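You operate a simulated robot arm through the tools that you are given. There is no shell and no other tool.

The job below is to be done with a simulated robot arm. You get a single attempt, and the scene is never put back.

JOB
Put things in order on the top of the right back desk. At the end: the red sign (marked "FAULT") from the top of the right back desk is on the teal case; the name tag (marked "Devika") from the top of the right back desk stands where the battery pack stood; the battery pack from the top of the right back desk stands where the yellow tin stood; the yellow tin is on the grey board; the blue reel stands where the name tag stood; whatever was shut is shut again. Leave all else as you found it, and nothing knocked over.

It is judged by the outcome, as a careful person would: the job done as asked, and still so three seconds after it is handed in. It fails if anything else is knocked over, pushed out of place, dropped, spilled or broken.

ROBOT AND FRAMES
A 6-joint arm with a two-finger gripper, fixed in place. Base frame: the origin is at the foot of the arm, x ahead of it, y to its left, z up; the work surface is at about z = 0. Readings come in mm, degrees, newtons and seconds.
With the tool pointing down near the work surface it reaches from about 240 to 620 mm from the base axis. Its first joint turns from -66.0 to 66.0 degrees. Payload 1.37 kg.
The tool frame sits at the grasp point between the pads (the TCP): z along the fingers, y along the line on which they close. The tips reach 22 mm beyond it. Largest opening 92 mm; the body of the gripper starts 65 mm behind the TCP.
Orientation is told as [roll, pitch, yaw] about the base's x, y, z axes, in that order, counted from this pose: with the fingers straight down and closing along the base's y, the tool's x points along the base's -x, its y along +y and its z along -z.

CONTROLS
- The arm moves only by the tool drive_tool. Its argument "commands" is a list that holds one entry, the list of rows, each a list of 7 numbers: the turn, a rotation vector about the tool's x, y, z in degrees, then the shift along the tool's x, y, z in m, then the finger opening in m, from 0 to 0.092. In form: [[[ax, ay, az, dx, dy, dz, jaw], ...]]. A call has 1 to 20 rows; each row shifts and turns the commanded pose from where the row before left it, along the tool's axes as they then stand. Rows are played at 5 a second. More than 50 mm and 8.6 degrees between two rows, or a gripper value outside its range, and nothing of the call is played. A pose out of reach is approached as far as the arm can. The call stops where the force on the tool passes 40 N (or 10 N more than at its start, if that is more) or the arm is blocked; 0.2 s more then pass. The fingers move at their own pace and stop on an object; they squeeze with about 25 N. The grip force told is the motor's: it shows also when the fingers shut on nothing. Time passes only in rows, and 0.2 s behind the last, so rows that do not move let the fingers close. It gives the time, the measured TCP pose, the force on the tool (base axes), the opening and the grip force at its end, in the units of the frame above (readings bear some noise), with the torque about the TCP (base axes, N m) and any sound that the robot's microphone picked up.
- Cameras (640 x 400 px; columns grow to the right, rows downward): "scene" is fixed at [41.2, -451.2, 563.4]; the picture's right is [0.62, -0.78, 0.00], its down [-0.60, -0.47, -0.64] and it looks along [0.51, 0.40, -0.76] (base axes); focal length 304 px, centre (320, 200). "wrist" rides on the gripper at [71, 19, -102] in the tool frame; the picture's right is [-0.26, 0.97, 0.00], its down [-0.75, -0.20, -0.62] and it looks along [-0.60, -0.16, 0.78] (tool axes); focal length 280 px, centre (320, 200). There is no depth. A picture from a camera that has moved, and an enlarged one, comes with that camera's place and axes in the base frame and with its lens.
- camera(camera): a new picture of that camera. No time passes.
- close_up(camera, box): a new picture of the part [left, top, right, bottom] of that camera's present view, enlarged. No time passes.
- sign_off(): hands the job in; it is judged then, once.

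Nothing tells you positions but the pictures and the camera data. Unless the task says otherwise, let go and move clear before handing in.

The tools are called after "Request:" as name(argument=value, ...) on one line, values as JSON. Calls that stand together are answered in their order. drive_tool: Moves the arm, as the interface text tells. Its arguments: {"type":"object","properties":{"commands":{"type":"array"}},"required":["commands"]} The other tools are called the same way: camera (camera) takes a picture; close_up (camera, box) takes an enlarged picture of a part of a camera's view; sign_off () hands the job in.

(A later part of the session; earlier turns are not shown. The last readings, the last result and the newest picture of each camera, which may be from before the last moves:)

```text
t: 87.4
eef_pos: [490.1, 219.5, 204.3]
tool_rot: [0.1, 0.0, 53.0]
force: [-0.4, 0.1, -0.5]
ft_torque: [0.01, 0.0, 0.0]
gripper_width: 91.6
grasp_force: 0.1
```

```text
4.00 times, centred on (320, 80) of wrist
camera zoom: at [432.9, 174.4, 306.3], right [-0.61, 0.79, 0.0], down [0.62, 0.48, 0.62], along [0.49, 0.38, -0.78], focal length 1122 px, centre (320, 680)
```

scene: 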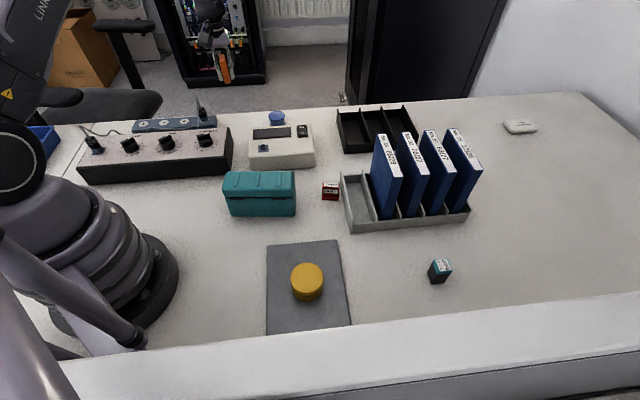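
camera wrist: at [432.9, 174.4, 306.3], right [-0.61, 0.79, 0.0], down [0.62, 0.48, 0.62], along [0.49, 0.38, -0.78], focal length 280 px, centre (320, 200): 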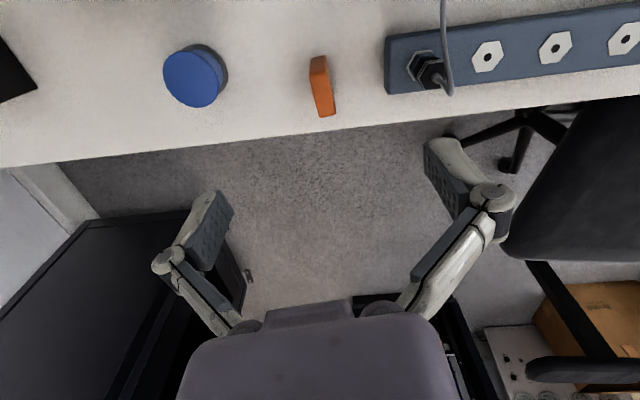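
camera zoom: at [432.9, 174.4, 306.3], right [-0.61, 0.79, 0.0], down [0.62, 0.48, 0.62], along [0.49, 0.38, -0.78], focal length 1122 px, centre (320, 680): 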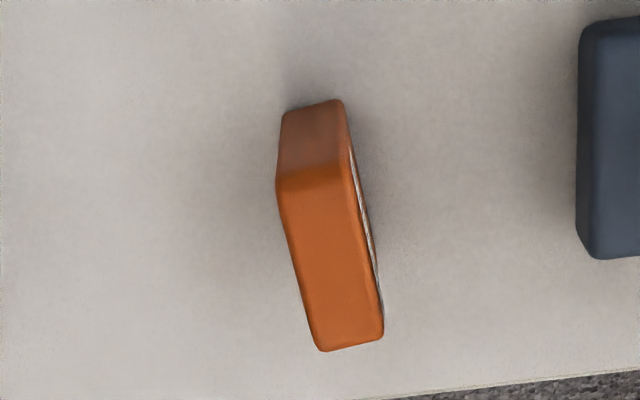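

The tag stands upright at the battery's old spot. The reel is at about (567, 126), roughly 52 mm in diameter and 35 mm tall. Since it must go between rack and tray, I'll grip it with the wrist turned to about -60° so the later placement has finger room; I rotate and move over it.

Request:
drive_tool(commands=[[[0, 0, 7.533, 0, 0, 0, 0.092], [0, 0, 7.533, 0, 0, 0, 0.092], [0, 0, 7.533, 0, 0, 0, 0.092], [0, 0, 7.533, 0, 0, 0, 0.092], [0, 0, 7.533, 0, 0, 0, 0.092], [0, 0, 7.533, 0, 0, 0, 0.092], [0, 0, 7.533, 0, 0, 0, 0.092], [0, 0, 7.533, 0, 0, 0, 0.092], [0, 0, 7.533, 0, 0, 0, 0.092], [0, 0, 7.533, 0, 0, 0, 0.092], [0, 0, 7.533, 0, 0, 0, 0.092], [0, 0, 7.533, 0, 0, 0, 0.092], [0, 0, 7.533, 0, 0, 0, 0.092], [0, 0, 7.533, 0, 0, 0, 0.092], [0, 0, 7.533, 0, 0, 0, 0.092], [0, 0, 0, -0.0299, 0.005, 0, 0.092], [0, 0, 0, -0.0299, 0.005, 0, 0.092], [0, 0, 0, -0.0299, 0.005, 0, 0.092], [0, 0, 0, -0.0299, 0.005, 0, 0.085], [0, 0, 0, 0, 0, 0, 0.085]]])

Request:
camera(camera="wrist")

Request:
camera(camera="scene")

```text
t: 91.6
eef_pos: [567.6, 126.4, 203.4]
tool_rot: [0.0, 0.0, -59.8]
force: [-0.2, 0.1, -0.8]
ft_torque: [0.01, -0.01, 0.02]
gripper_width: 84.9
grasp_force: 0.1
```

```text
taken
camera wrist: at [549.8, 197.1, 304.8], right [0.97, 0.26, 0.0], down [0.2, -0.75, 0.63], along [0.16, -0.6, -0.78], focal length 280 px, centre (320, 200)
```

wrist: 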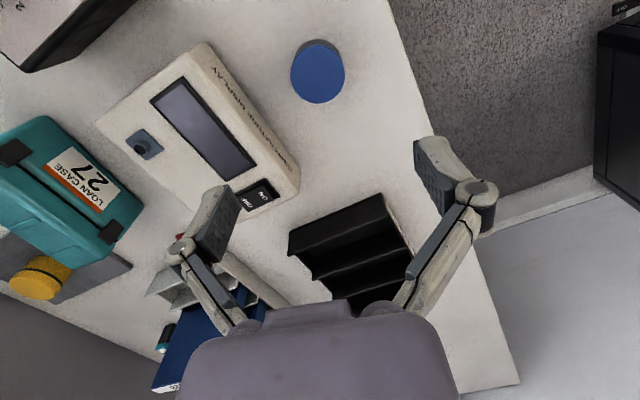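

```text
taken
```

scene: 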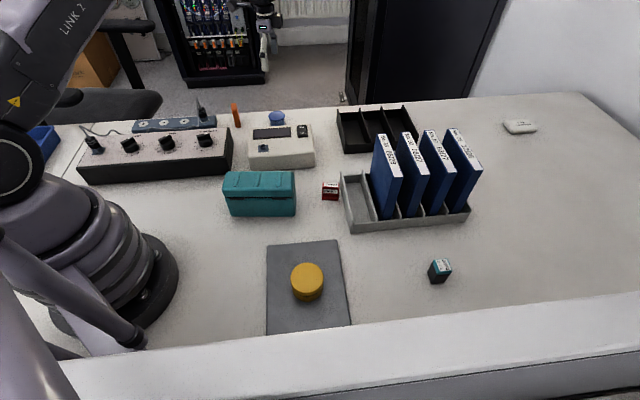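

Well aligned. I lower to z≈85 and check again.

Request:
drive_tool(commands=[[[0, 0, 0, 0.002, 0, 0.03, 0.085], [0, 0, 0, 0, 0, 0.04, 0.085], [0, 0, 0, 0, 0, 0.03, 0.085], [0, 0, 0, 0, 0, 0.018, 0.085], [0, 0, 0, 0, 0, 0, 0.085]]])

Request:
camera(camera="wrist")

Request:
close_up(camera="scene", box=[210, 60, 330, 150])

```text
t: 92.8
eef_pos: [566.0, 128.1, 84.7]
tool_rot: [0.0, 0.0, -59.7]
force: [0.1, -0.3, -1.3]
ft_torque: [-0.01, 0.0, -0.02]
gripper_width: 85.1
grasp_force: 0.0
```

```text
taken
camera wrist: at [548.3, 199.2, 186.9], right [0.97, 0.26, 0.0], down [0.2, -0.75, 0.63], along [0.16, -0.6, -0.78], focal length 280 px, centre (320, 200)
```

wrist: 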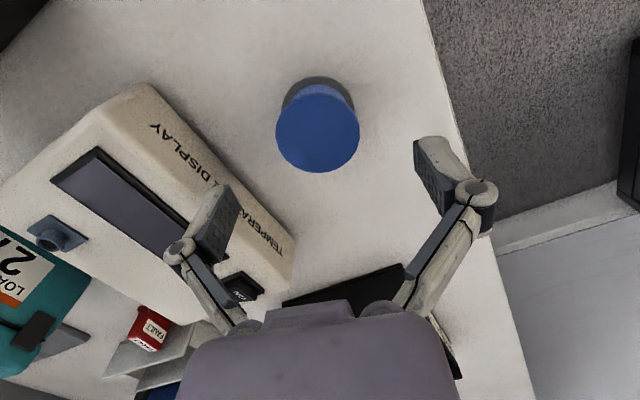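

```text
4.44 times, centred on (270, 105) of scene
camera zoom: at [41.2, -451.2, 563.4], right [0.62, -0.78, 0.0], down [-0.6, -0.47, -0.64], along [0.51, 0.4, -0.76], focal length 1353 px, centre (542, 622)
```

zoom: 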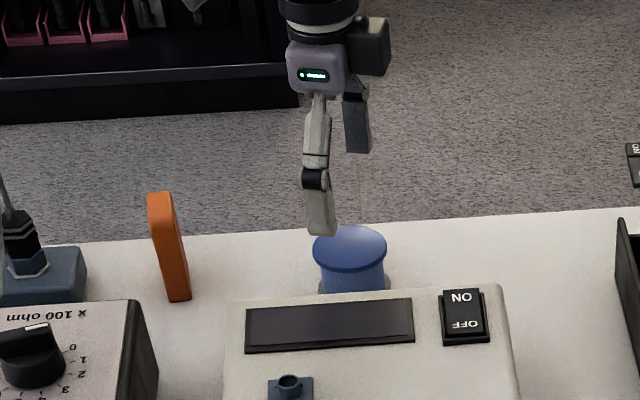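

Laterally exact; about 3 mm off along the other axis. I correct, narrow the jaw to 70 mm, and lower to z≈25.

Request:
drive_tool(commands=[[[0, 0, 0, 0.003, 0, 0, 0.07], [0, 0, 0, 0, 0, 0.015, 0.07], [0, 0, 0, 0, 0, 0.02, 0.07], [0, 0, 0, 0, 0, 0.015, 0.07], [0, 0, 0, 0, 0, 0.009, 0.07], [0, 0, 0, 0, 0, 0, 0.07]]])

Request:
camera(camera="wrist")

Request:
close_up(camera="scene", box=[210, 60, 330, 150])

```text
t: 94.2
eef_pos: [565.6, 131.4, 25.9]
tool_rot: [0.1, 0.0, -59.8]
force: [0.5, -0.3, -0.4]
ft_torque: [0.0, -0.01, 0.02]
gripper_width: 70.0
grasp_force: 0.2
```

```text
taken
camera wrist: at [547.0, 201.7, 128.2], right [0.97, 0.26, 0.0], down [0.2, -0.75, 0.63], along [0.16, -0.6, -0.78], focal length 280 px, centre (320, 200)
```

wrist: 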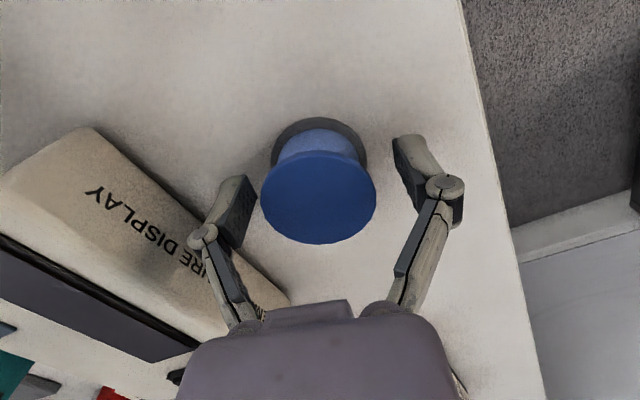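

```text
4.44 times, centred on (270, 105) of scene
camera zoom: at [41.2, -451.2, 563.4], right [0.62, -0.78, 0.0], down [-0.6, -0.47, -0.64], along [0.51, 0.4, -0.76], focal length 1353 px, centre (542, 622)
```

zoom: 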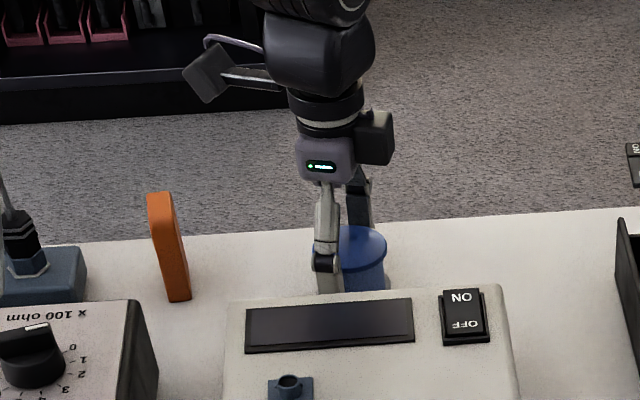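

Centred. I close on the reel and lift slowly.

Request:
drive_tool(commands=[[[0, 0, 0, 0, 0, 0, 0.06], [0, 0, 0, 0, 0, 0, 0.05], [0, 0, 0, 0, 0, 0, 0.02], [0, 0, 0, 0, 0, 0, 0.02], [0, 0, 0, 0, 0, 0, 0.02], [0, 0, 0, 0, 0, 0, 0.02]]])

Request:
drive_tool(commands=[[[0, 0, 0, 0, 0, -0.002, 0.02], [0, 0, 0, 0, 0, -0.002, 0.02], [0, 0, 0, 0, 0, -0.003, 0.02], [0, 0, 0, 0, 0, -0.004, 0.02], [0, 0, 0, 0, 0, -0.004, 0.02], [0, 0, 0, 0, 0, 0, 0.02]]])

Request:
camera(camera="wrist")

Request:
close_up(camera="scene", box=[210, 60, 330, 150])

```text
t: 95.6
eef_pos: [564.8, 130.0, 26.0]
tool_rot: [0.1, 0.1, -59.8]
force: [-0.5, 0.0, 2.3]
ft_torque: [-0.02, 0.0, -0.04]
gripper_width: 49.2
grasp_force: 25.2
```

```text
t: 97.0
eef_pos: [565.3, 129.8, 41.1]
tool_rot: [0.0, 0.1, -59.8]
force: [-0.1, -0.3, -0.7]
ft_torque: [0.01, 0.0, 0.0]
gripper_width: 49.1
grasp_force: 24.4
```

```text
taken
camera wrist: at [547.0, 201.4, 143.4], right [0.97, 0.26, 0.0], down [0.2, -0.75, 0.63], along [0.16, -0.6, -0.78], focal length 280 px, centre (320, 200)
```

wrist: 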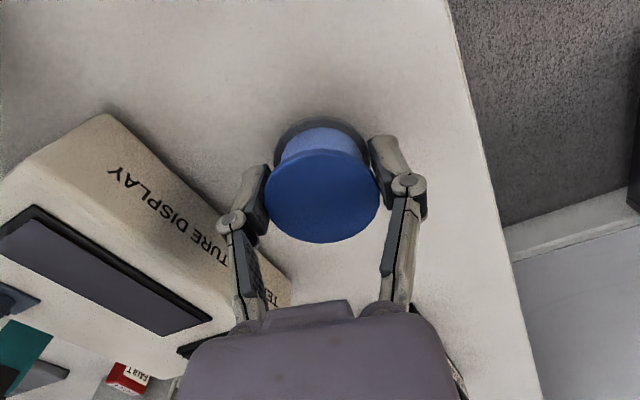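

```text
4.44 times, centred on (270, 105) of scene
camera zoom: at [41.2, -451.2, 563.4], right [0.62, -0.78, 0.0], down [-0.6, -0.47, -0.64], along [0.51, 0.4, -0.76], focal length 1353 px, centre (542, 622)
```

zoom: 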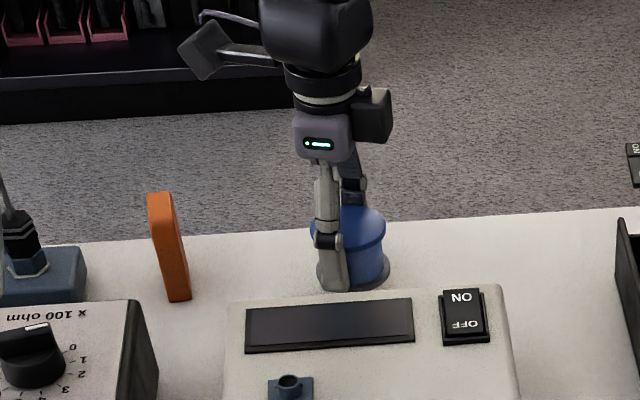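

The reel is held (49 mm flange). I lift it and carry it over the tray toward the tag's old spot at (595, -184).

Request:
drive_tool(commands=[[[0, 0, 0, 0, 0, -0.008, 0.02], [0, 0, 0, 0, 0, -0.015, 0.02], [0, 0, 0, 0, 0, -0.025, 0.02], [0, 0, 0, 0, 0, -0.025, 0.02], [0, 0, 0, 0, 0, -0.025, 0.02], [0, 0, 0, 0, 0, -0.015, 0.02], [0, 0, 0, -0.0119, -0.0055, 0, 0.02], [0, 0, 0, -0.02383, -0.01096, 0, 0.02], [0, 0, 0, -0.02383, -0.01096, 0, 0.02], [0, 0, 0, -0.02383, -0.01096, 0, 0.02], [0, 0, 0, -0.02383, -0.01096, 0, 0.02], [0, 0, 0, -0.02383, -0.01096, 0, 0.02], [0, 0, 0, -0.02383, -0.01096, 0, 0.02], [0, 0, 0, -0.02383, -0.01096, 0, 0.02], [0, 0, 0, -0.02383, -0.01096, 0, 0.02], [0, 0, 0, -0.02383, -0.01096, 0, 0.02], [0, 0, 0, -0.02383, -0.01096, 0, 0.02], [0, 0, 0, -0.02383, -0.01096, 0, 0.02], [0, 0, 0, -0.0119, -0.0055, 0, 0.02], [0, 0, 0, 0, 0, 0, 0.02]]])

Request:
drive_tool(commands=[[[0, 0, 7.5, 0, 0, 0, 0.02], [0, 0, 7.5, 0, 0, 0, 0.02], [0, 0, 7.5, 0, 0, 0, 0.02], [0, 0, 7.5, 0, 0, 0, 0.02], [0, 0, 7.5, 0, 0, 0, 0.02], [0, 0, 7.5, 0, 0, 0, 0.02], [0, 0, 0, 0, 0, 0, 0.02]]])

Request:
camera(camera="wrist")

Request:
camera(camera="scene")

```text
t: 101.2
eef_pos: [595.9, -182.4, 153.3]
tool_rot: [0.0, 0.0, -59.9]
force: [0.6, 0.2, -1.0]
ft_torque: [0.0, -0.01, 0.01]
gripper_width: 49.0
grasp_force: 25.1
```

```text
t: 102.8
eef_pos: [594.5, -182.3, 154.2]
tool_rot: [0.0, 0.1, -104.9]
force: [0.0, -0.1, -0.7]
ft_torque: [0.01, -0.02, 0.01]
gripper_width: 49.0
grasp_force: 25.3
```

```text
taken
camera wrist: at [632.2, -119.0, 256.2], right [0.87, -0.5, 0.0], down [-0.39, -0.68, 0.63], along [-0.31, -0.54, -0.78], focal length 280 px, centre (320, 200)
```

wrist: 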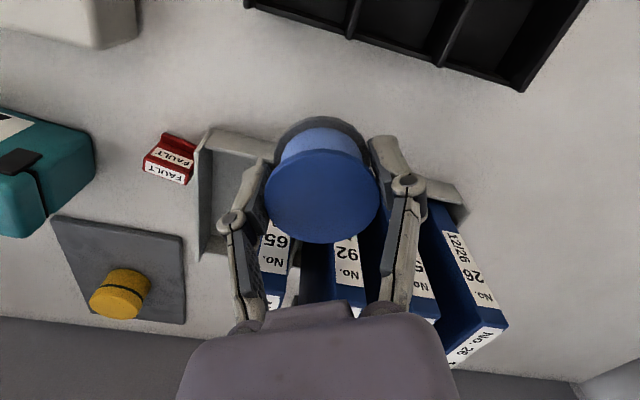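

```text
taken
```

scene: 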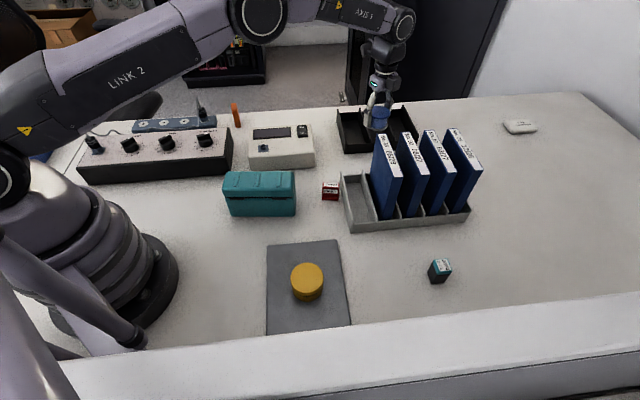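

The wrist reached -105° with the reel directly above the tag's old spot, and clearances to tray, rack and binders look adequate. I lower in stages.

Request:
drive_tool(commands=[[[0, 0, 0, 0, 0, 0.015, 0.02], [0, 0, 0, 0, 0, 0.025, 0.02], [0, 0, 0, 0, 0, 0.025, 0.02], [0, 0, 0, 0, 0, 0.02, 0.02], [0, 0, 0, 0, 0, 0.015, 0.02], [0, 0, 0, 0, 0, 0, 0.02]]])

Request:
camera(camera="wrist")

Request:
close_up(camera="scene", box=[320, 70, 440, 190])

```text
t: 104.2
eef_pos: [595.2, -183.4, 53.1]
tool_rot: [0.0, 0.0, -104.9]
force: [-0.2, -0.3, -0.9]
ft_torque: [0.03, 0.0, 0.03]
gripper_width: 48.9
grasp_force: 24.7
```

```text
taken
camera wrist: at [632.1, -119.3, 156.2], right [0.87, -0.5, 0.0], down [-0.39, -0.68, 0.63], along [-0.31, -0.54, -0.78], focal length 280 px, centre (320, 200)
```

wrist: 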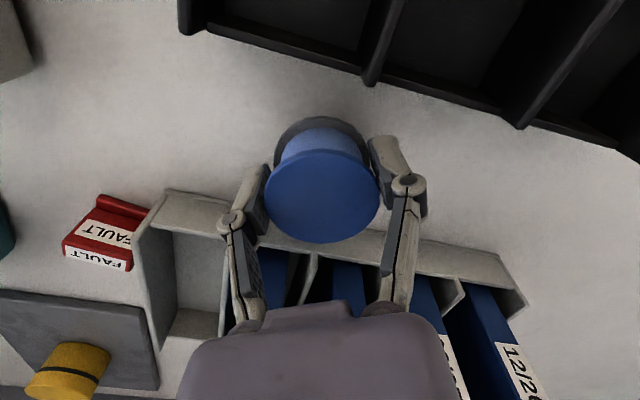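

```text
3.33 times, centred on (380, 130) of scene
camera zoom: at [41.2, -451.2, 563.4], right [0.62, -0.78, 0.0], down [-0.6, -0.47, -0.64], along [0.51, 0.4, -0.76], focal length 1015 px, centre (120, 433)
```

zoom: 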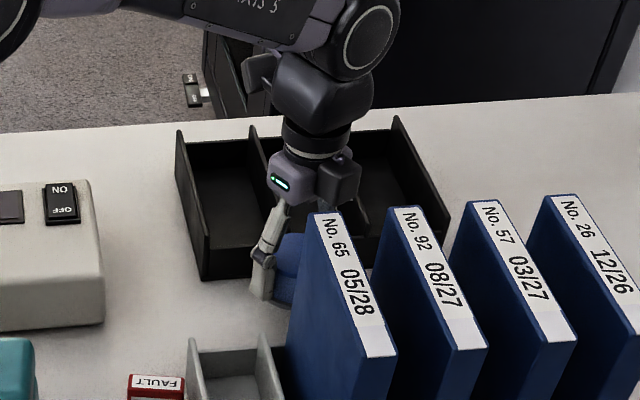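

Clear on all sides. I continue down gently to contact.

Request:
drive_tool(commands=[[[0, 0, 0, 0, 0, 0.01, 0.02], [0, 0, 0, 0, 0, 0.009, 0.02], [0, 0, 0, 0, 0, 0.004, 0.02], [0, 0, 0, 0, 0, 0, 0.02]]])

Request:
drive_tool(commands=[[[0, 0, 0, 0, 0, 0.0015, 0.02], [0, 0, 0, 0, 0, 0.0015, 0.02], [0, 0, 0, 0, 0, 0, 0.02]]])

```text
t: 105.2
eef_pos: [595.2, -182.6, 30.5]
tool_rot: [0.0, -0.1, -104.9]
force: [0.2, 0.9, -0.4]
ft_torque: [0.0, -0.04, 0.0]
gripper_width: 49.1
grasp_force: 25.3
```

```text
t: 106.0
eef_pos: [594.8, -182.0, 27.9]
tool_rot: [0.0, -0.1, -104.9]
force: [0.6, 0.2, -0.5]
ft_torque: [-0.02, 0.02, -0.04]
gripper_width: 48.9
grasp_force: 24.9
```

Request:
drive_tool(commands=[[[0, 0, 0, 0, 0, 0.001, 0.02], [0, 0, 0, 0, 0, 0, 0.02]]])

Request:
drive_tool(commands=[[[0, 0, 0, 0, 0, 0.0008, 0.02], [0, 0, 0, 0, 0, 0, 0.02]]])

```text
t: 106.6
eef_pos: [595.0, -182.6, 27.4]
tool_rot: [-0.1, 0.0, -104.8]
force: [0.5, -0.5, -0.9]
ft_torque: [0.01, 0.0, 0.02]
gripper_width: 49.2
grasp_force: 24.5
```

```text
t: 107.2
eef_pos: [595.8, -183.0, 26.3]
tool_rot: [0.0, 0.0, -104.8]
force: [-1.4, 0.2, 4.2]
ft_torque: [-0.04, 0.04, 0.03]
gripper_width: 49.0
grasp_force: 25.2
```

The reel touches the desk (4 N). I open slightly more than its width and rise straight up.

Request:
drive_tool(commands=[[[0, 0, 0, 0, 0, 0, 0.051], [0, 0, 0, 0, 0, 0, 0.055], [0, 0, 0, 0, 0, 0, 0.06], [0, 0, 0, 0, 0, 0, 0.062], [0, 0, 0, 0, 0, 0, 0.062]]])

Request:
camera(camera="wrist")

```text
t: 108.4
eef_pos: [595.0, -181.8, 26.0]
tool_rot: [-0.1, 0.0, -104.8]
force: [0.1, 0.0, 0.1]
ft_torque: [-0.02, -0.01, 0.05]
gripper_width: 61.8
grasp_force: 0.1
```

```text
taken
camera wrist: at [632.3, -119.0, 128.2], right [0.87, -0.5, 0.0], down [-0.39, -0.68, 0.63], along [-0.31, -0.54, -0.78], focal length 280 px, centre (320, 200)
```

wrist: 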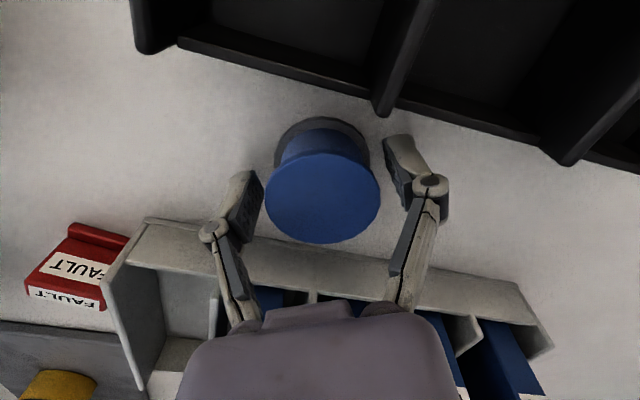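

Released cleanly. I rise straight up.

Request:
drive_tool(commands=[[[0, 0, 0, 0, 0, -0.005, 0.062], [0, 0, 0, 0, 0, -0.01, 0.062], [0, 0, 0, 0, 0, -0.02, 0.062], [0, 0, 0, 0, 0, -0.03, 0.062], [0, 0, 0, 0, 0, -0.04, 0.062], [0, 0, 0, 0, 0, -0.04, 0.062], [0, 0, 0, 0, 0, -0.04, 0.062], [0, 0, 0, 0, 0, -0.03, 0.062], [0, 0, 0, 0, 0, 0, 0.062]]])

Request:
camera(camera="wrist")

Request:
camera(camera="scene")

```text
t: 110.4
eef_pos: [594.6, -182.0, 242.6]
tool_rot: [0.0, 0.0, -104.8]
force: [0.3, 0.3, -0.3]
ft_torque: [-0.04, 0.0, -0.01]
gripper_width: 62.0
grasp_force: 0.0
```

```text
taken
camera wrist: at [631.6, -118.9, 344.8], right [0.87, -0.5, 0.0], down [-0.39, -0.68, 0.63], along [-0.31, -0.54, -0.78], focal length 280 px, centre (320, 200)
```

wrist: 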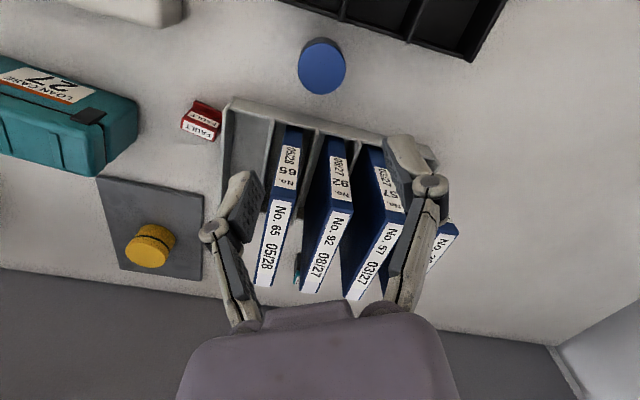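

```text
taken
```

scene: 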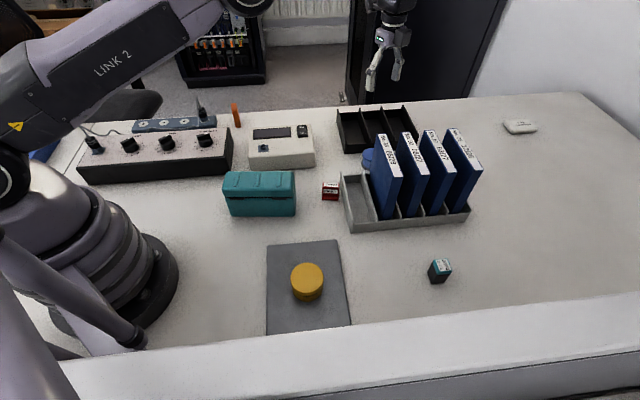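

The reel stands at the tag's old spot, seen behind the first binder. Last item: the red FAULT sign near (442, -166). I move over it to look at its shape and orientation.

Request:
drive_tool(commands=[[[0, 0, -7.5, 0, 0, 0, 0.062], [0, 0, -7.5, 0, 0, 0, 0.062], [0, 0, -7.5, 0, 0, 0, 0.062], [0, 0, -7.5, 0, 0, 0, 0.062], [0, 0, -7.5, 0, 0, 0, 0.062], [0, 0, -7.5, 0, 0, 0, 0.062], [0, 0, -7.5, 0, 0, 0, 0.062], [0, 0, -7.5, 0, 0, 0, 0.062], [0, 0, 0, 0.0255, -0.0197, 0, 0.062], [0, 0, 0, 0.0255, -0.0197, 0, 0.062], [0, 0, 0, 0.0255, -0.0197, 0, 0.062], [0, 0, 0, 0.0255, -0.0197, 0, 0.062], [0, 0, 0, 0.0255, -0.0197, 0, 0.062], [0, 0, 0, 0, 0, 0.03, 0.062], [0, 0, 0, 0, 0, 0.03, 0.062], [0, 0, 0, 0, 0, 0, 0.062]]])

Request:
camera(camera="wrist")

Request:
close_up(camera="wrist", box=[220, 20, 420, 180])

Request:
close_up(camera="scene", box=[300, 165, 364, 215])

```text
t: 113.8
eef_pos: [434.0, -163.1, 181.8]
tool_rot: [0.0, -0.1, -44.8]
force: [1.2, 0.2, -0.4]
ft_torque: [-0.02, -0.02, 0.01]
gripper_width: 62.1
grasp_force: 0.2
```

```text
taken
camera wrist: at [398.4, -99.0, 283.1], right [0.87, 0.5, 0.0], down [0.39, -0.68, 0.63], along [0.31, -0.54, -0.78], focal length 280 px, centre (320, 200)
```

wrist: 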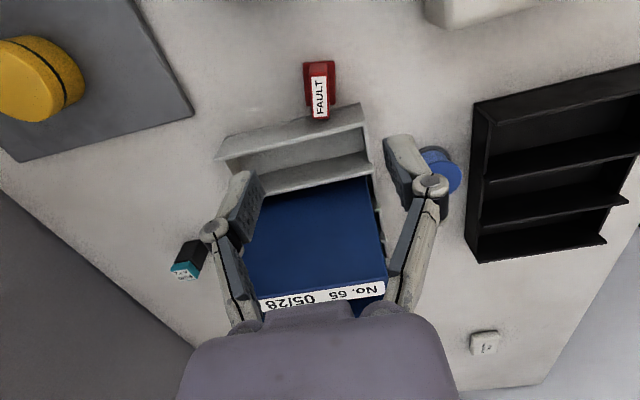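

```text
2.50 times, centred on (320, 100) of wrist
camera zoom: at [398.4, -99.0, 283.1], right [0.87, 0.5, 0.0], down [0.39, -0.68, 0.63], along [0.31, -0.54, -0.78], focal length 701 px, centre (320, 450)
```

zoom: 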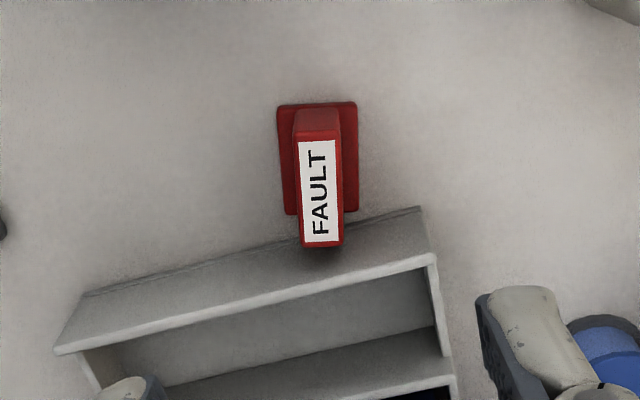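

```text
8.00 times, centred on (332, 190) of scene
camera zoom: at [41.2, -451.2, 563.4], right [0.62, -0.78, 0.0], down [-0.6, -0.47, -0.64], along [0.51, 0.4, -0.76], focal length 2436 px, centre (224, 280)
```

zoom: 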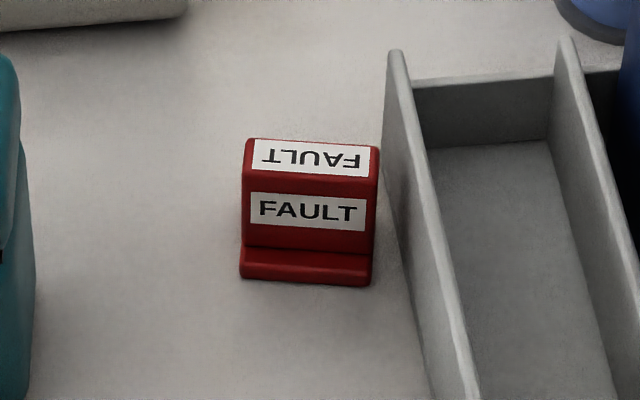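

The sign is an inverted T: base plate about 39×29 mm at centre (439, -169), upright about 15.5 mm thick and 39 mm tall, long axis at -57°. Before picking it, I'll look at the teal case's lid to plan the placement.

Request:
drive_tool(commands=[[[0, 0, 0, 0.0327, -0.0024, -0.01, 0.062], [0, 0, 0, 0.0327, -0.0024, -0.01, 0.062], [0, 0, 0, 0.0327, -0.0024, -0.01, 0.062], [0, 0, 0, 0.0327, -0.0024, -0.01, 0.062], [0, 0, 0, 0.0327, -0.0024, -0.01, 0.062], [0, 0, 0, 0.0327, -0.0024, -0.01, 0.062], [0, 0, 0, 0, 0, 0, 0.062]]])

Request:
camera(camera="wrist")

Request:
close_up(camera="scene", box=[210, 155, 310, 225])

```text
t: 115.4
eef_pos: [285.9, -35.0, 240.4]
tool_rot: [0.1, 0.0, -44.8]
force: [-0.6, 1.1, -0.4]
ft_torque: [0.0, 0.01, 0.0]
gripper_width: 61.9
grasp_force: 0.0
```

```text
taken
camera wrist: at [249.0, 29.4, 343.2], right [0.87, 0.5, 0.0], down [0.39, -0.68, 0.63], along [0.31, -0.54, -0.78], focal length 280 px, centre (320, 200)
```

wrist: 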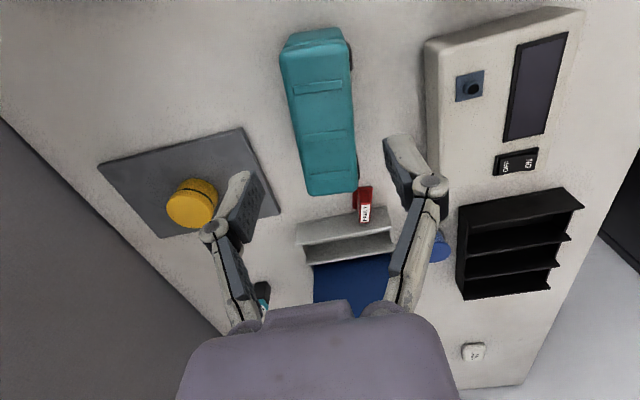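

```text
5.71 times, centred on (260, 190) of scene
camera zoom: at [41.2, -451.2, 563.4], right [0.62, -0.78, 0.0], down [-0.6, -0.47, -0.64], along [0.51, 0.4, -0.76], focal length 1740 px, centre (663, 257)
```

zoom: 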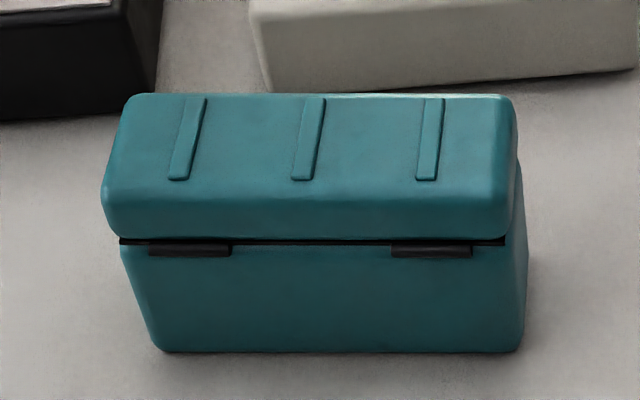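

Request:
close_up(camera="wrist", box=[230, 10, 430, 220])

Request:
close_up(camera="wrist", box=[260, 110, 380, 220])

```text
1.90 times, centred on (330, 115) of wrist
camera zoom: at [249.0, 29.4, 343.2], right [0.87, 0.5, 0.0], down [0.39, -0.68, 0.63], along [0.31, -0.54, -0.78], focal length 534 px, centre (301, 362)
```

zoom: 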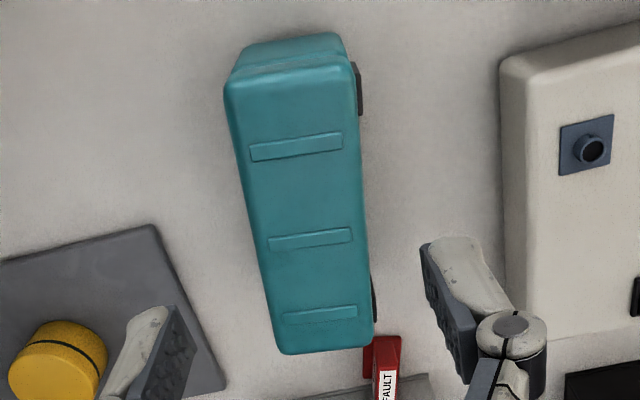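

```text
3.64 times, centred on (320, 165) of wrist
camera zoom: at [249.0, 29.4, 343.2], right [0.87, 0.5, 0.0], down [0.39, -0.68, 0.63], along [0.31, -0.54, -0.78], focal length 1020 px, centre (320, 327)
```

zoom: 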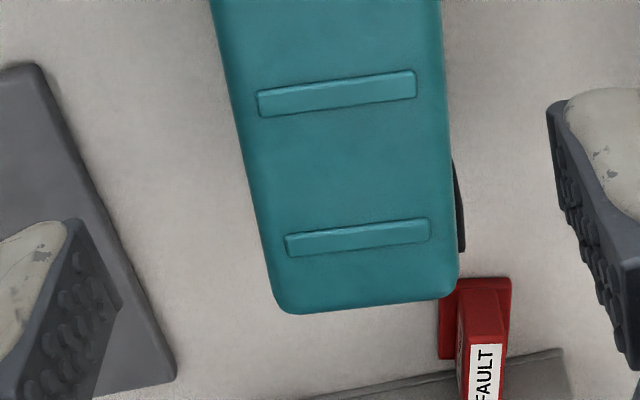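

The lid top is at about z=100 with three ribs spaced 44.5 mm (gap ≈37 mm), long axis at about -52°, mid rib at (312, -70). The sign's base will fit in a rib gap if its long side lies across the lid. Now I go pick the sign, gripping its upright above the base plate.

Request:
drive_tool(commands=[[[0, 0, 0, -0.03385, 0.0021, 0, 0.05], [0, 0, 0, -0.03385, 0.0021, 0, 0.05], [0, 0, 0, -0.03385, 0.0021, 0, 0.04], [0, 0, 0, -0.03385, 0.0021, 0, 0.04], [0, 0, 0, -0.03385, 0.0021, 0, 0.04], [0, 0, 0, -0.03385, 0.0021, 0, 0.04], [0, 0, 6.25, 0, 0, 0, 0.04], [0, 0, 6.25, 0, 0, 0, 0.04], [0, 0, 0, 0, 0, 0.035, 0.04], [0, 0, 0, 0, 0, 0.035, 0.04], [0, 0, 0, 0, 0, 0.035, 0.04], [0, 0, 0, 0, 0, 0.035, 0.04], [0, 0, 0, 0, 0, 0, 0.04]]])

Request:
camera(camera="wrist")

Request:
close_up(camera="wrist", box=[230, 60, 410, 220])

Request:
close_up(camera="scene", box=[280, 120, 400, 220])

```text
t: 118.2
eef_pos: [438.9, -169.6, 100.1]
tool_rot: [0.1, 0.0, -57.3]
force: [-0.9, 0.1, 0.0]
ft_torque: [0.0, 0.03, 0.02]
gripper_width: 40.1
grasp_force: 0.0
```

```text
taken
camera wrist: at [417.5, -99.2, 203.0], right [0.95, 0.3, 0.0], down [0.23, -0.74, 0.63], along [0.19, -0.6, -0.78], focal length 280 px, centre (320, 200)
```

wrist: 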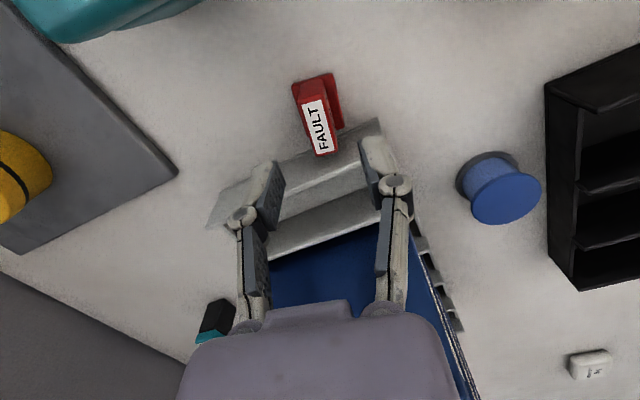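

```text
2.50 times, centred on (320, 140) of wrist
camera zoom: at [417.5, -99.2, 203.0], right [0.95, 0.3, 0.0], down [0.23, -0.74, 0.63], along [0.19, -0.6, -0.78], focal length 701 px, centre (320, 350)
```

zoom: 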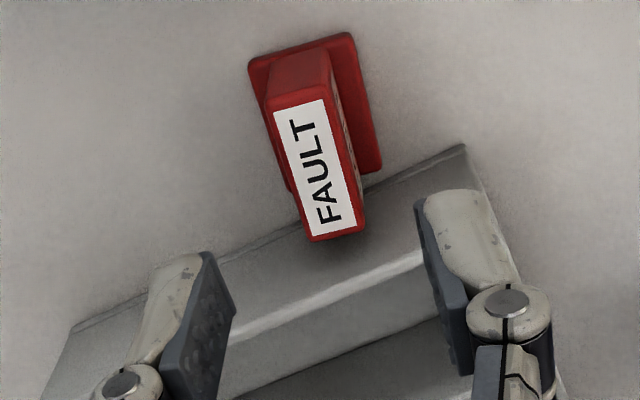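

```text
4.00 times, centred on (340, 170) of scene
camera zoom: at [41.2, -451.2, 563.4], right [0.62, -0.78, 0.0], down [-0.6, -0.47, -0.64], along [0.51, 0.4, -0.76], focal length 1218 px, centre (240, 320)
```

zoom: 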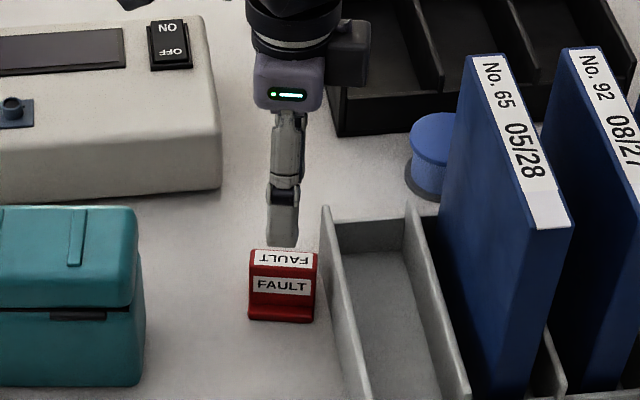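

Alignment with the sign is within about half a millimetre and the angle matches. I lower to z≈32 (tips above the base plate) and close.

Request:
drive_tool(commands=[[[0, 0, 0, 0, 0, 0.02, 0.04], [0, 0, 0, 0, 0, 0.02, 0.04], [0, 0, 0, 0, 0, 0.017, 0.04], [0, 0, 0, 0, 0, 0.01, 0.04], [0, 0, 0, 0, 0, 0, 0.04]]])

Request:
camera(camera="wrist")

Request:
close_up(camera="scene", box=[300, 145, 380, 215])

```text
t: 119.4
eef_pos: [438.9, -167.8, 34.2]
tool_rot: [-0.1, 0.0, -57.3]
force: [0.2, -0.3, 0.0]
ft_torque: [0.02, -0.03, -0.01]
gripper_width: 39.9
grasp_force: 0.0
```

```text
taken
camera wrist: at [417.8, -99.0, 136.4], right [0.95, 0.3, 0.0], down [0.23, -0.74, 0.63], along [0.19, -0.6, -0.78], focal length 280 px, centre (320, 200)
```

wrist: 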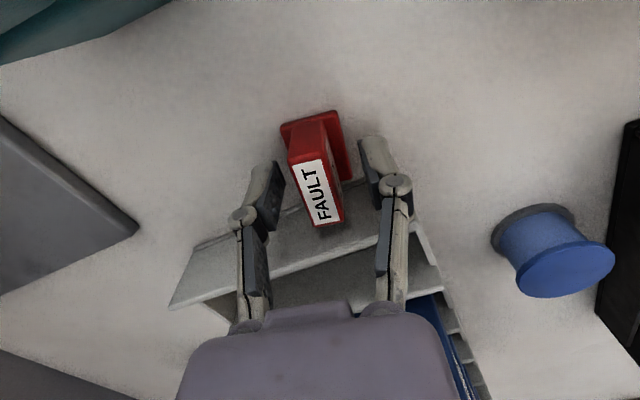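

```text
5.71 times, centred on (340, 180) of scene
camera zoom: at [41.2, -451.2, 563.4], right [0.62, -0.78, 0.0], down [-0.6, -0.47, -0.64], along [0.51, 0.4, -0.76], focal length 1740 px, centre (206, 314)
```

zoom: 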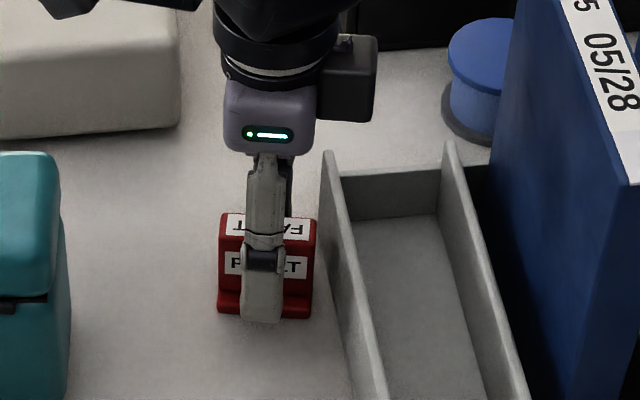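

Request:
drive_tool(commands=[[[0, 0, 0, 0, 0, 0.001, 0.03], [0, 0, 0, 0, 0, 0, 0.022], [0, 0, 0, 0, 0, 0, 0.0], [0, 0, 0, 0, 0, 0, 0.0], [0, 0, 0, 0, 0, 0, 0.0], [0, 0, 0, 0, 0, 0, 0.0]]])

Request:
drive_tool(commands=[[[0, 0, 0, 0, 0, -0.002, 0.0], [0, 0, 0, 0, 0, -0.003, 0.0], [0, 0, 0, 0, 0, -0.005, 0.0], [0, 0, 0, 0, 0, -0.006, 0.0], [0, 0, 0, 0, 0, -0.006, 0.0], [0, 0, 0, 0, 0, 0, 0.0]]])

Request:
camera(camera="wrist")

Request:
close_up(camera="scene", box=[300, 145, 380, 215])

```text
t: 120.8
eef_pos: [439.1, -169.2, 33.8]
tool_rot: [0.0, 0.0, -57.4]
force: [0.5, -0.7, -0.6]
ft_torque: [0.0, 0.0, 0.0]
gripper_width: 15.1
grasp_force: 25.3
```

```text
t: 122.2
eef_pos: [439.9, -167.4, 55.3]
tool_rot: [0.0, 0.0, -57.2]
force: [0.4, 0.0, 0.4]
ft_torque: [0.01, -0.03, -0.02]
gripper_width: 14.8
grasp_force: 24.7
```

```text
taken
camera wrist: at [417.8, -98.6, 158.0], right [0.95, 0.3, 0.0], down [0.23, -0.74, 0.63], along [0.19, -0.6, -0.78], focal length 280 px, centre (320, 200)
```

wrist: 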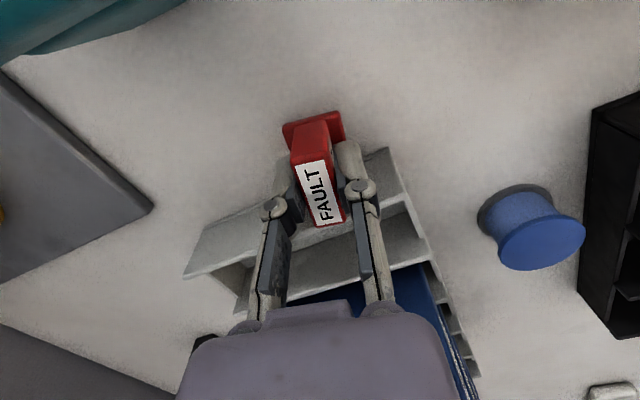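

```text
5.71 times, centred on (340, 180) of scene
camera zoom: at [41.2, -451.2, 563.4], right [0.62, -0.78, 0.0], down [-0.6, -0.47, -0.64], along [0.51, 0.4, -0.76], focal length 1740 px, centre (206, 314)
```

zoom: 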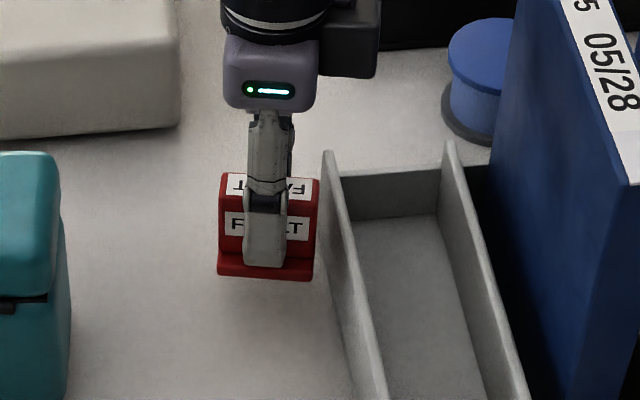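

The sign is held securely. I lift it and move to above the gap between the second and third lid ribs, at about (325, -87), then turn it so its long side lies across the lid.

Request:
drive_tool(commands=[[[0, 0, 0, 0, 0, -0.015, 0.0], [0, 0, 0, 0, 0, -0.03, 0.0], [0, 0, 0, 0, 0, -0.035, 0.0], [0, 0, 0, 0, 0, -0.035, 0.0], [0, 0, 0, 0, 0, -0.025, 0.0], [0, 0, 0, 0.01, -0.0041, 0, 0.0], [0, 0, 0, 0.0221, -0.00905, 0, 0.0], [0, 0, 0, 0.0221, -0.00905, 0, 0.0], [0, 0, 0, 0.0221, -0.00905, 0, 0.0], [0, 0, 0, 0.0221, -0.00905, 0, 0.0], [0, 0, 0, 0.0221, -0.00905, 0, 0.0], [0, 0, 0, 0.0088, -0.0036, 0, 0.0], [0, 0, 0, 0, 0, 0, 0.0]]])

Request:
drive_tool(commands=[[[0, 0, -7.36, 0, 0, 0, 0.0], [0, 0, -7.36, 0, 0, 0, 0.0], [0, 0, -7.36, 0, 0, 0, 0.0], [0, 0, -7.36, 0, 0, 0, 0.0], [0, 0, -7.36, 0, 0, 0, 0.0], [0, 0, -7.36, 0, 0, 0, 0.0], [0, 0, -7.36, 0, 0, 0, 0.0], [0, 0, -7.36, 0, 0, 0, 0.0], [0, 0, -7.36, 0, 0, 0, 0.0], [0, 0, -7.36, 0, 0, 0, 0.0], [0, 0, -7.36, 0, 0, 0, 0.0], [0, 0, -7.36, 0, 0, 0, 0.0], [0, 0, -7.36, 0, 0, 0, 0.0], [0, 0, 0, 0, 0, 0, 0.0]]])

Request:
camera(camera="wrist")

Request:
close_up(camera="scene", box=[200, 100, 340, 230])

```text
t: 125.0
eef_pos: [321.9, -88.0, 194.9]
tool_rot: [0.1, 0.1, -57.3]
force: [0.2, -0.1, -0.9]
ft_torque: [-0.04, 0.03, -0.02]
gripper_width: 14.9
grasp_force: 24.8
```

```text
t: 128.0
eef_pos: [323.9, -89.4, 195.2]
tool_rot: [-0.1, 0.0, 38.4]
force: [-0.3, 1.4, 0.6]
ft_torque: [0.01, -0.03, 0.01]
gripper_width: 14.7
grasp_force: 24.7
```

```text
taken
camera wrist: at [257.4, -117.8, 297.7], right [-0.39, 0.92, 0.0], down [0.72, 0.31, 0.63], along [0.57, 0.25, -0.78], focal length 280 px, centre (320, 200)
```

wrist: 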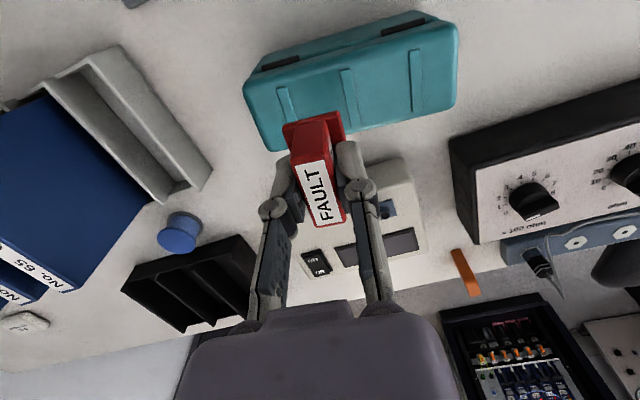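

```text
3.08 times, centred on (270, 165) of scene
camera zoom: at [41.2, -451.2, 563.4], right [0.62, -0.78, 0.0], down [-0.6, -0.47, -0.64], along [0.51, 0.4, -0.76], focal length 937 px, centre (474, 308)
```

zoom: 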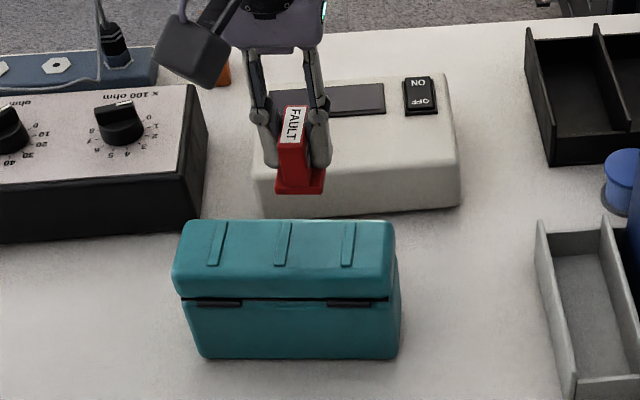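

Request:
close_up(camera="wrist", box=[220, 0, 480, 180])

```text
2.22 times, centred on (350, 90) of wrist
camera zoom: at [257.4, -117.8, 297.7], right [-0.39, 0.92, 0.0], down [0.72, 0.31, 0.63], along [0.57, 0.25, -0.78], focal length 623 px, centre (253, 444)
```

zoom: 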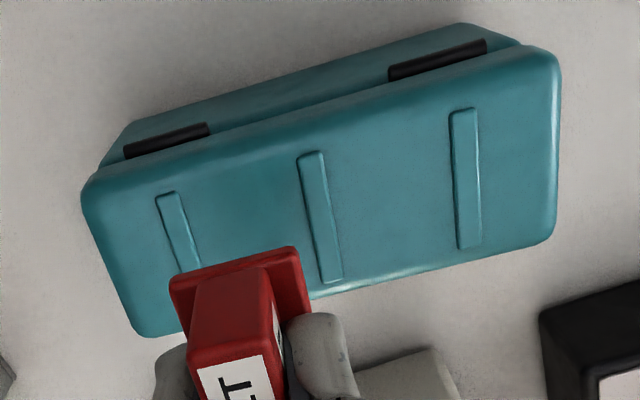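

The sign's centre is over the gap's centre within about 1 mm and aligned within 2°. I lower it to just above the lid.

Request:
drive_tool(commands=[[[0, 0, 0, 0, 0, 0.012, 0.0], [0, 0, 0, 0, 0, 0.018, 0.0], [0, 0, 0, 0, 0, 0.014, 0.0], [0, 0, 0, 0, 0, 0.006, 0.0], [0, 0, 0, 0, 0, 0, 0.0]]])

Request:
camera(camera="wrist")

Request:
close_up(camera="wrist", box=[200, 60, 460, 240])

Request:
close_up(camera="scene", box=[210, 130, 310, 220])

```text
t: 129.2
eef_pos: [323.9, -89.0, 145.1]
tool_rot: [0.0, 0.0, 38.3]
force: [0.3, 0.0, -0.5]
ft_torque: [0.0, 0.02, 0.02]
gripper_width: 14.8
grasp_force: 25.0
```

```text
taken
camera wrist: at [256.7, -117.5, 247.3], right [-0.39, 0.92, 0.0], down [0.72, 0.31, 0.62], along [0.57, 0.25, -0.78], focal length 280 px, centre (320, 200)
```

wrist: 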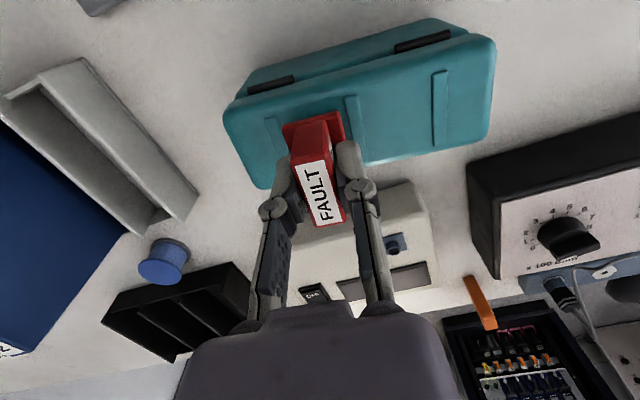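

```text
2.22 times, centred on (330, 150) of wrist
camera zoom: at [256.7, -117.5, 247.3], right [-0.39, 0.92, 0.0], down [0.72, 0.31, 0.62], along [0.57, 0.25, -0.78], focal length 623 px, centre (298, 311)
```

zoom: 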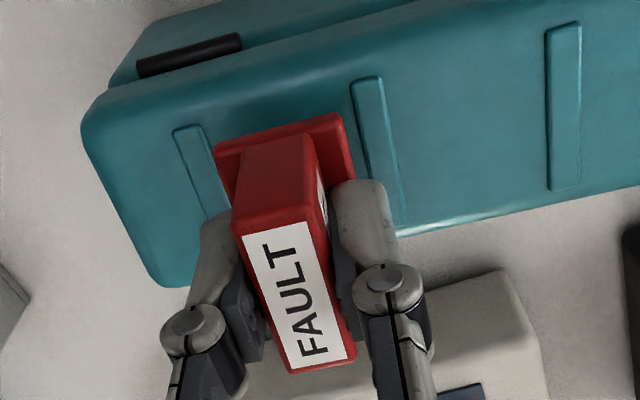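

```text
4.44 times, centred on (260, 175) of scene
camera zoom: at [41.2, -451.2, 563.4], right [0.62, -0.78, 0.0], down [-0.6, -0.47, -0.64], along [0.51, 0.4, -0.76], focal length 1353 px, centre (587, 311)
```

zoom: 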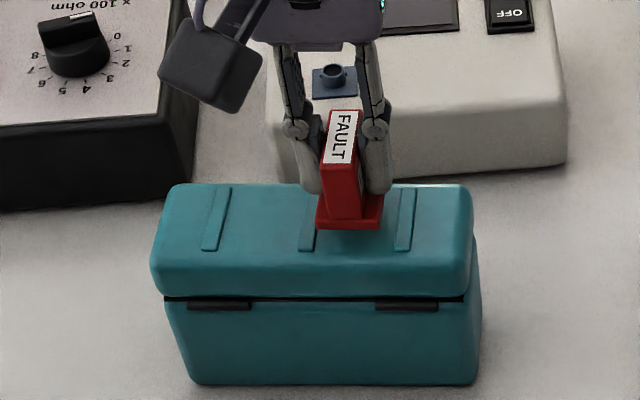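

The base is in the gap with about a 1 mm offset, which I correct. I continue down in small steps to contact.

Request:
drive_tool(commands=[[[0, 0, 0, 0, -0.001, 0.004, 0.0], [0, 0, 0, 0, 0, 0.003, 0.0], [0, 0, 0, 0, 0, 0.001, 0.0], [0, 0, 0, 0, 0, 0, 0.0]]])

Request:
drive_tool(commands=[[[0, 0, 0, 0, 0, 0.0015, 0.0], [0, 0, 0, 0, 0, 0, 0.0]]])

Request:
drive_tool(commands=[[[0, 0, 0, 0, 0, 0.0012, 0.0], [0, 0, 0, 0, 0, 0, 0.0]]])

```text
t: 130.2
eef_pos: [324.5, -88.7, 137.5]
tool_rot: [-0.1, 0.1, 38.3]
force: [-0.1, 0.6, -0.2]
ft_torque: [0.04, -0.04, -0.02]
gripper_width: 15.0
grasp_force: 25.0
```

```text
t: 130.8
eef_pos: [324.0, -88.9, 134.9]
tool_rot: [0.0, 0.1, 38.4]
force: [0.3, 0.1, -0.1]
ft_torque: [-0.02, 0.0, 0.01]
gripper_width: 14.8
grasp_force: 25.2
```

```text
t: 131.4
eef_pos: [323.9, -88.2, 135.0]
tool_rot: [0.0, 0.0, 38.5]
force: [0.1, 0.2, -0.3]
ft_torque: [-0.03, 0.02, -0.03]
gripper_width: 14.9
grasp_force: 25.1
```

Request:
drive_tool(commands=[[[0, 0, 0, 0, 0, 0.0012, 0.0], [0, 0, 0, 0, 0, 0, 0.0]]])

Request:
close_up(camera="scene", box=[230, 140, 310, 210])

Request:
close_up(camera="wrist", box=[240, 80, 400, 200])

```text
t: 132.0
eef_pos: [325.3, -89.3, 134.1]
tool_rot: [0.0, 0.0, 38.5]
force: [0.6, 1.5, 1.5]
ft_torque: [0.01, 0.01, -0.01]
gripper_width: 14.9
grasp_force: 25.0
```

```text
5.71 times, centred on (270, 175) of scene
camera zoom: at [41.2, -451.2, 563.4], right [0.62, -0.78, 0.0], down [-0.6, -0.47, -0.64], along [0.51, 0.4, -0.76], focal length 1740 px, centre (606, 343)
```

zoom: 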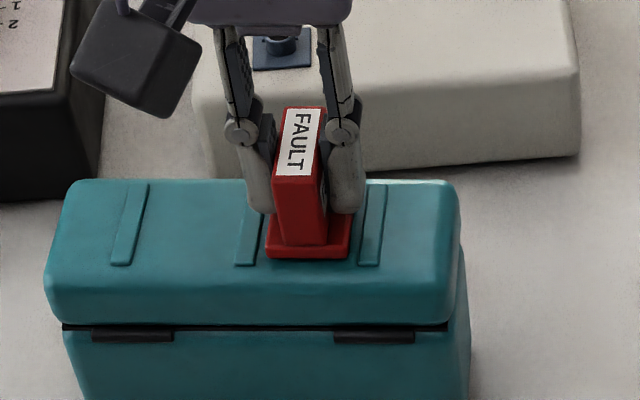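

```text
3.33 times, centred on (320, 140) of wrist
camera zoom: at [258.1, -118.2, 235.8], right [-0.39, 0.92, 0.0], down [0.72, 0.31, 0.62], along [0.57, 0.25, -0.78], focal length 935 px, centre (320, 400)
```

zoom: 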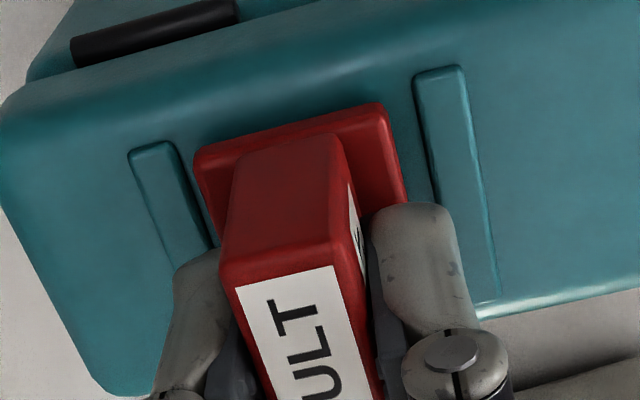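

The base sits between two ribs, just touching. One more tiny step, then I release.

Request:
drive_tool(commands=[[[0, 0, 0, 0, 0, 0.0008, 0.0], [0, 0, 0, 0, 0, 0, 0.0]]])

```text
t: 132.6
eef_pos: [325.6, -88.9, 133.8]
tool_rot: [-0.1, -0.1, 38.4]
force: [-4.0, 2.4, 22.3]
ft_torque: [0.06, 0.1, 0.01]
gripper_width: 15.1
grasp_force: 24.8
```

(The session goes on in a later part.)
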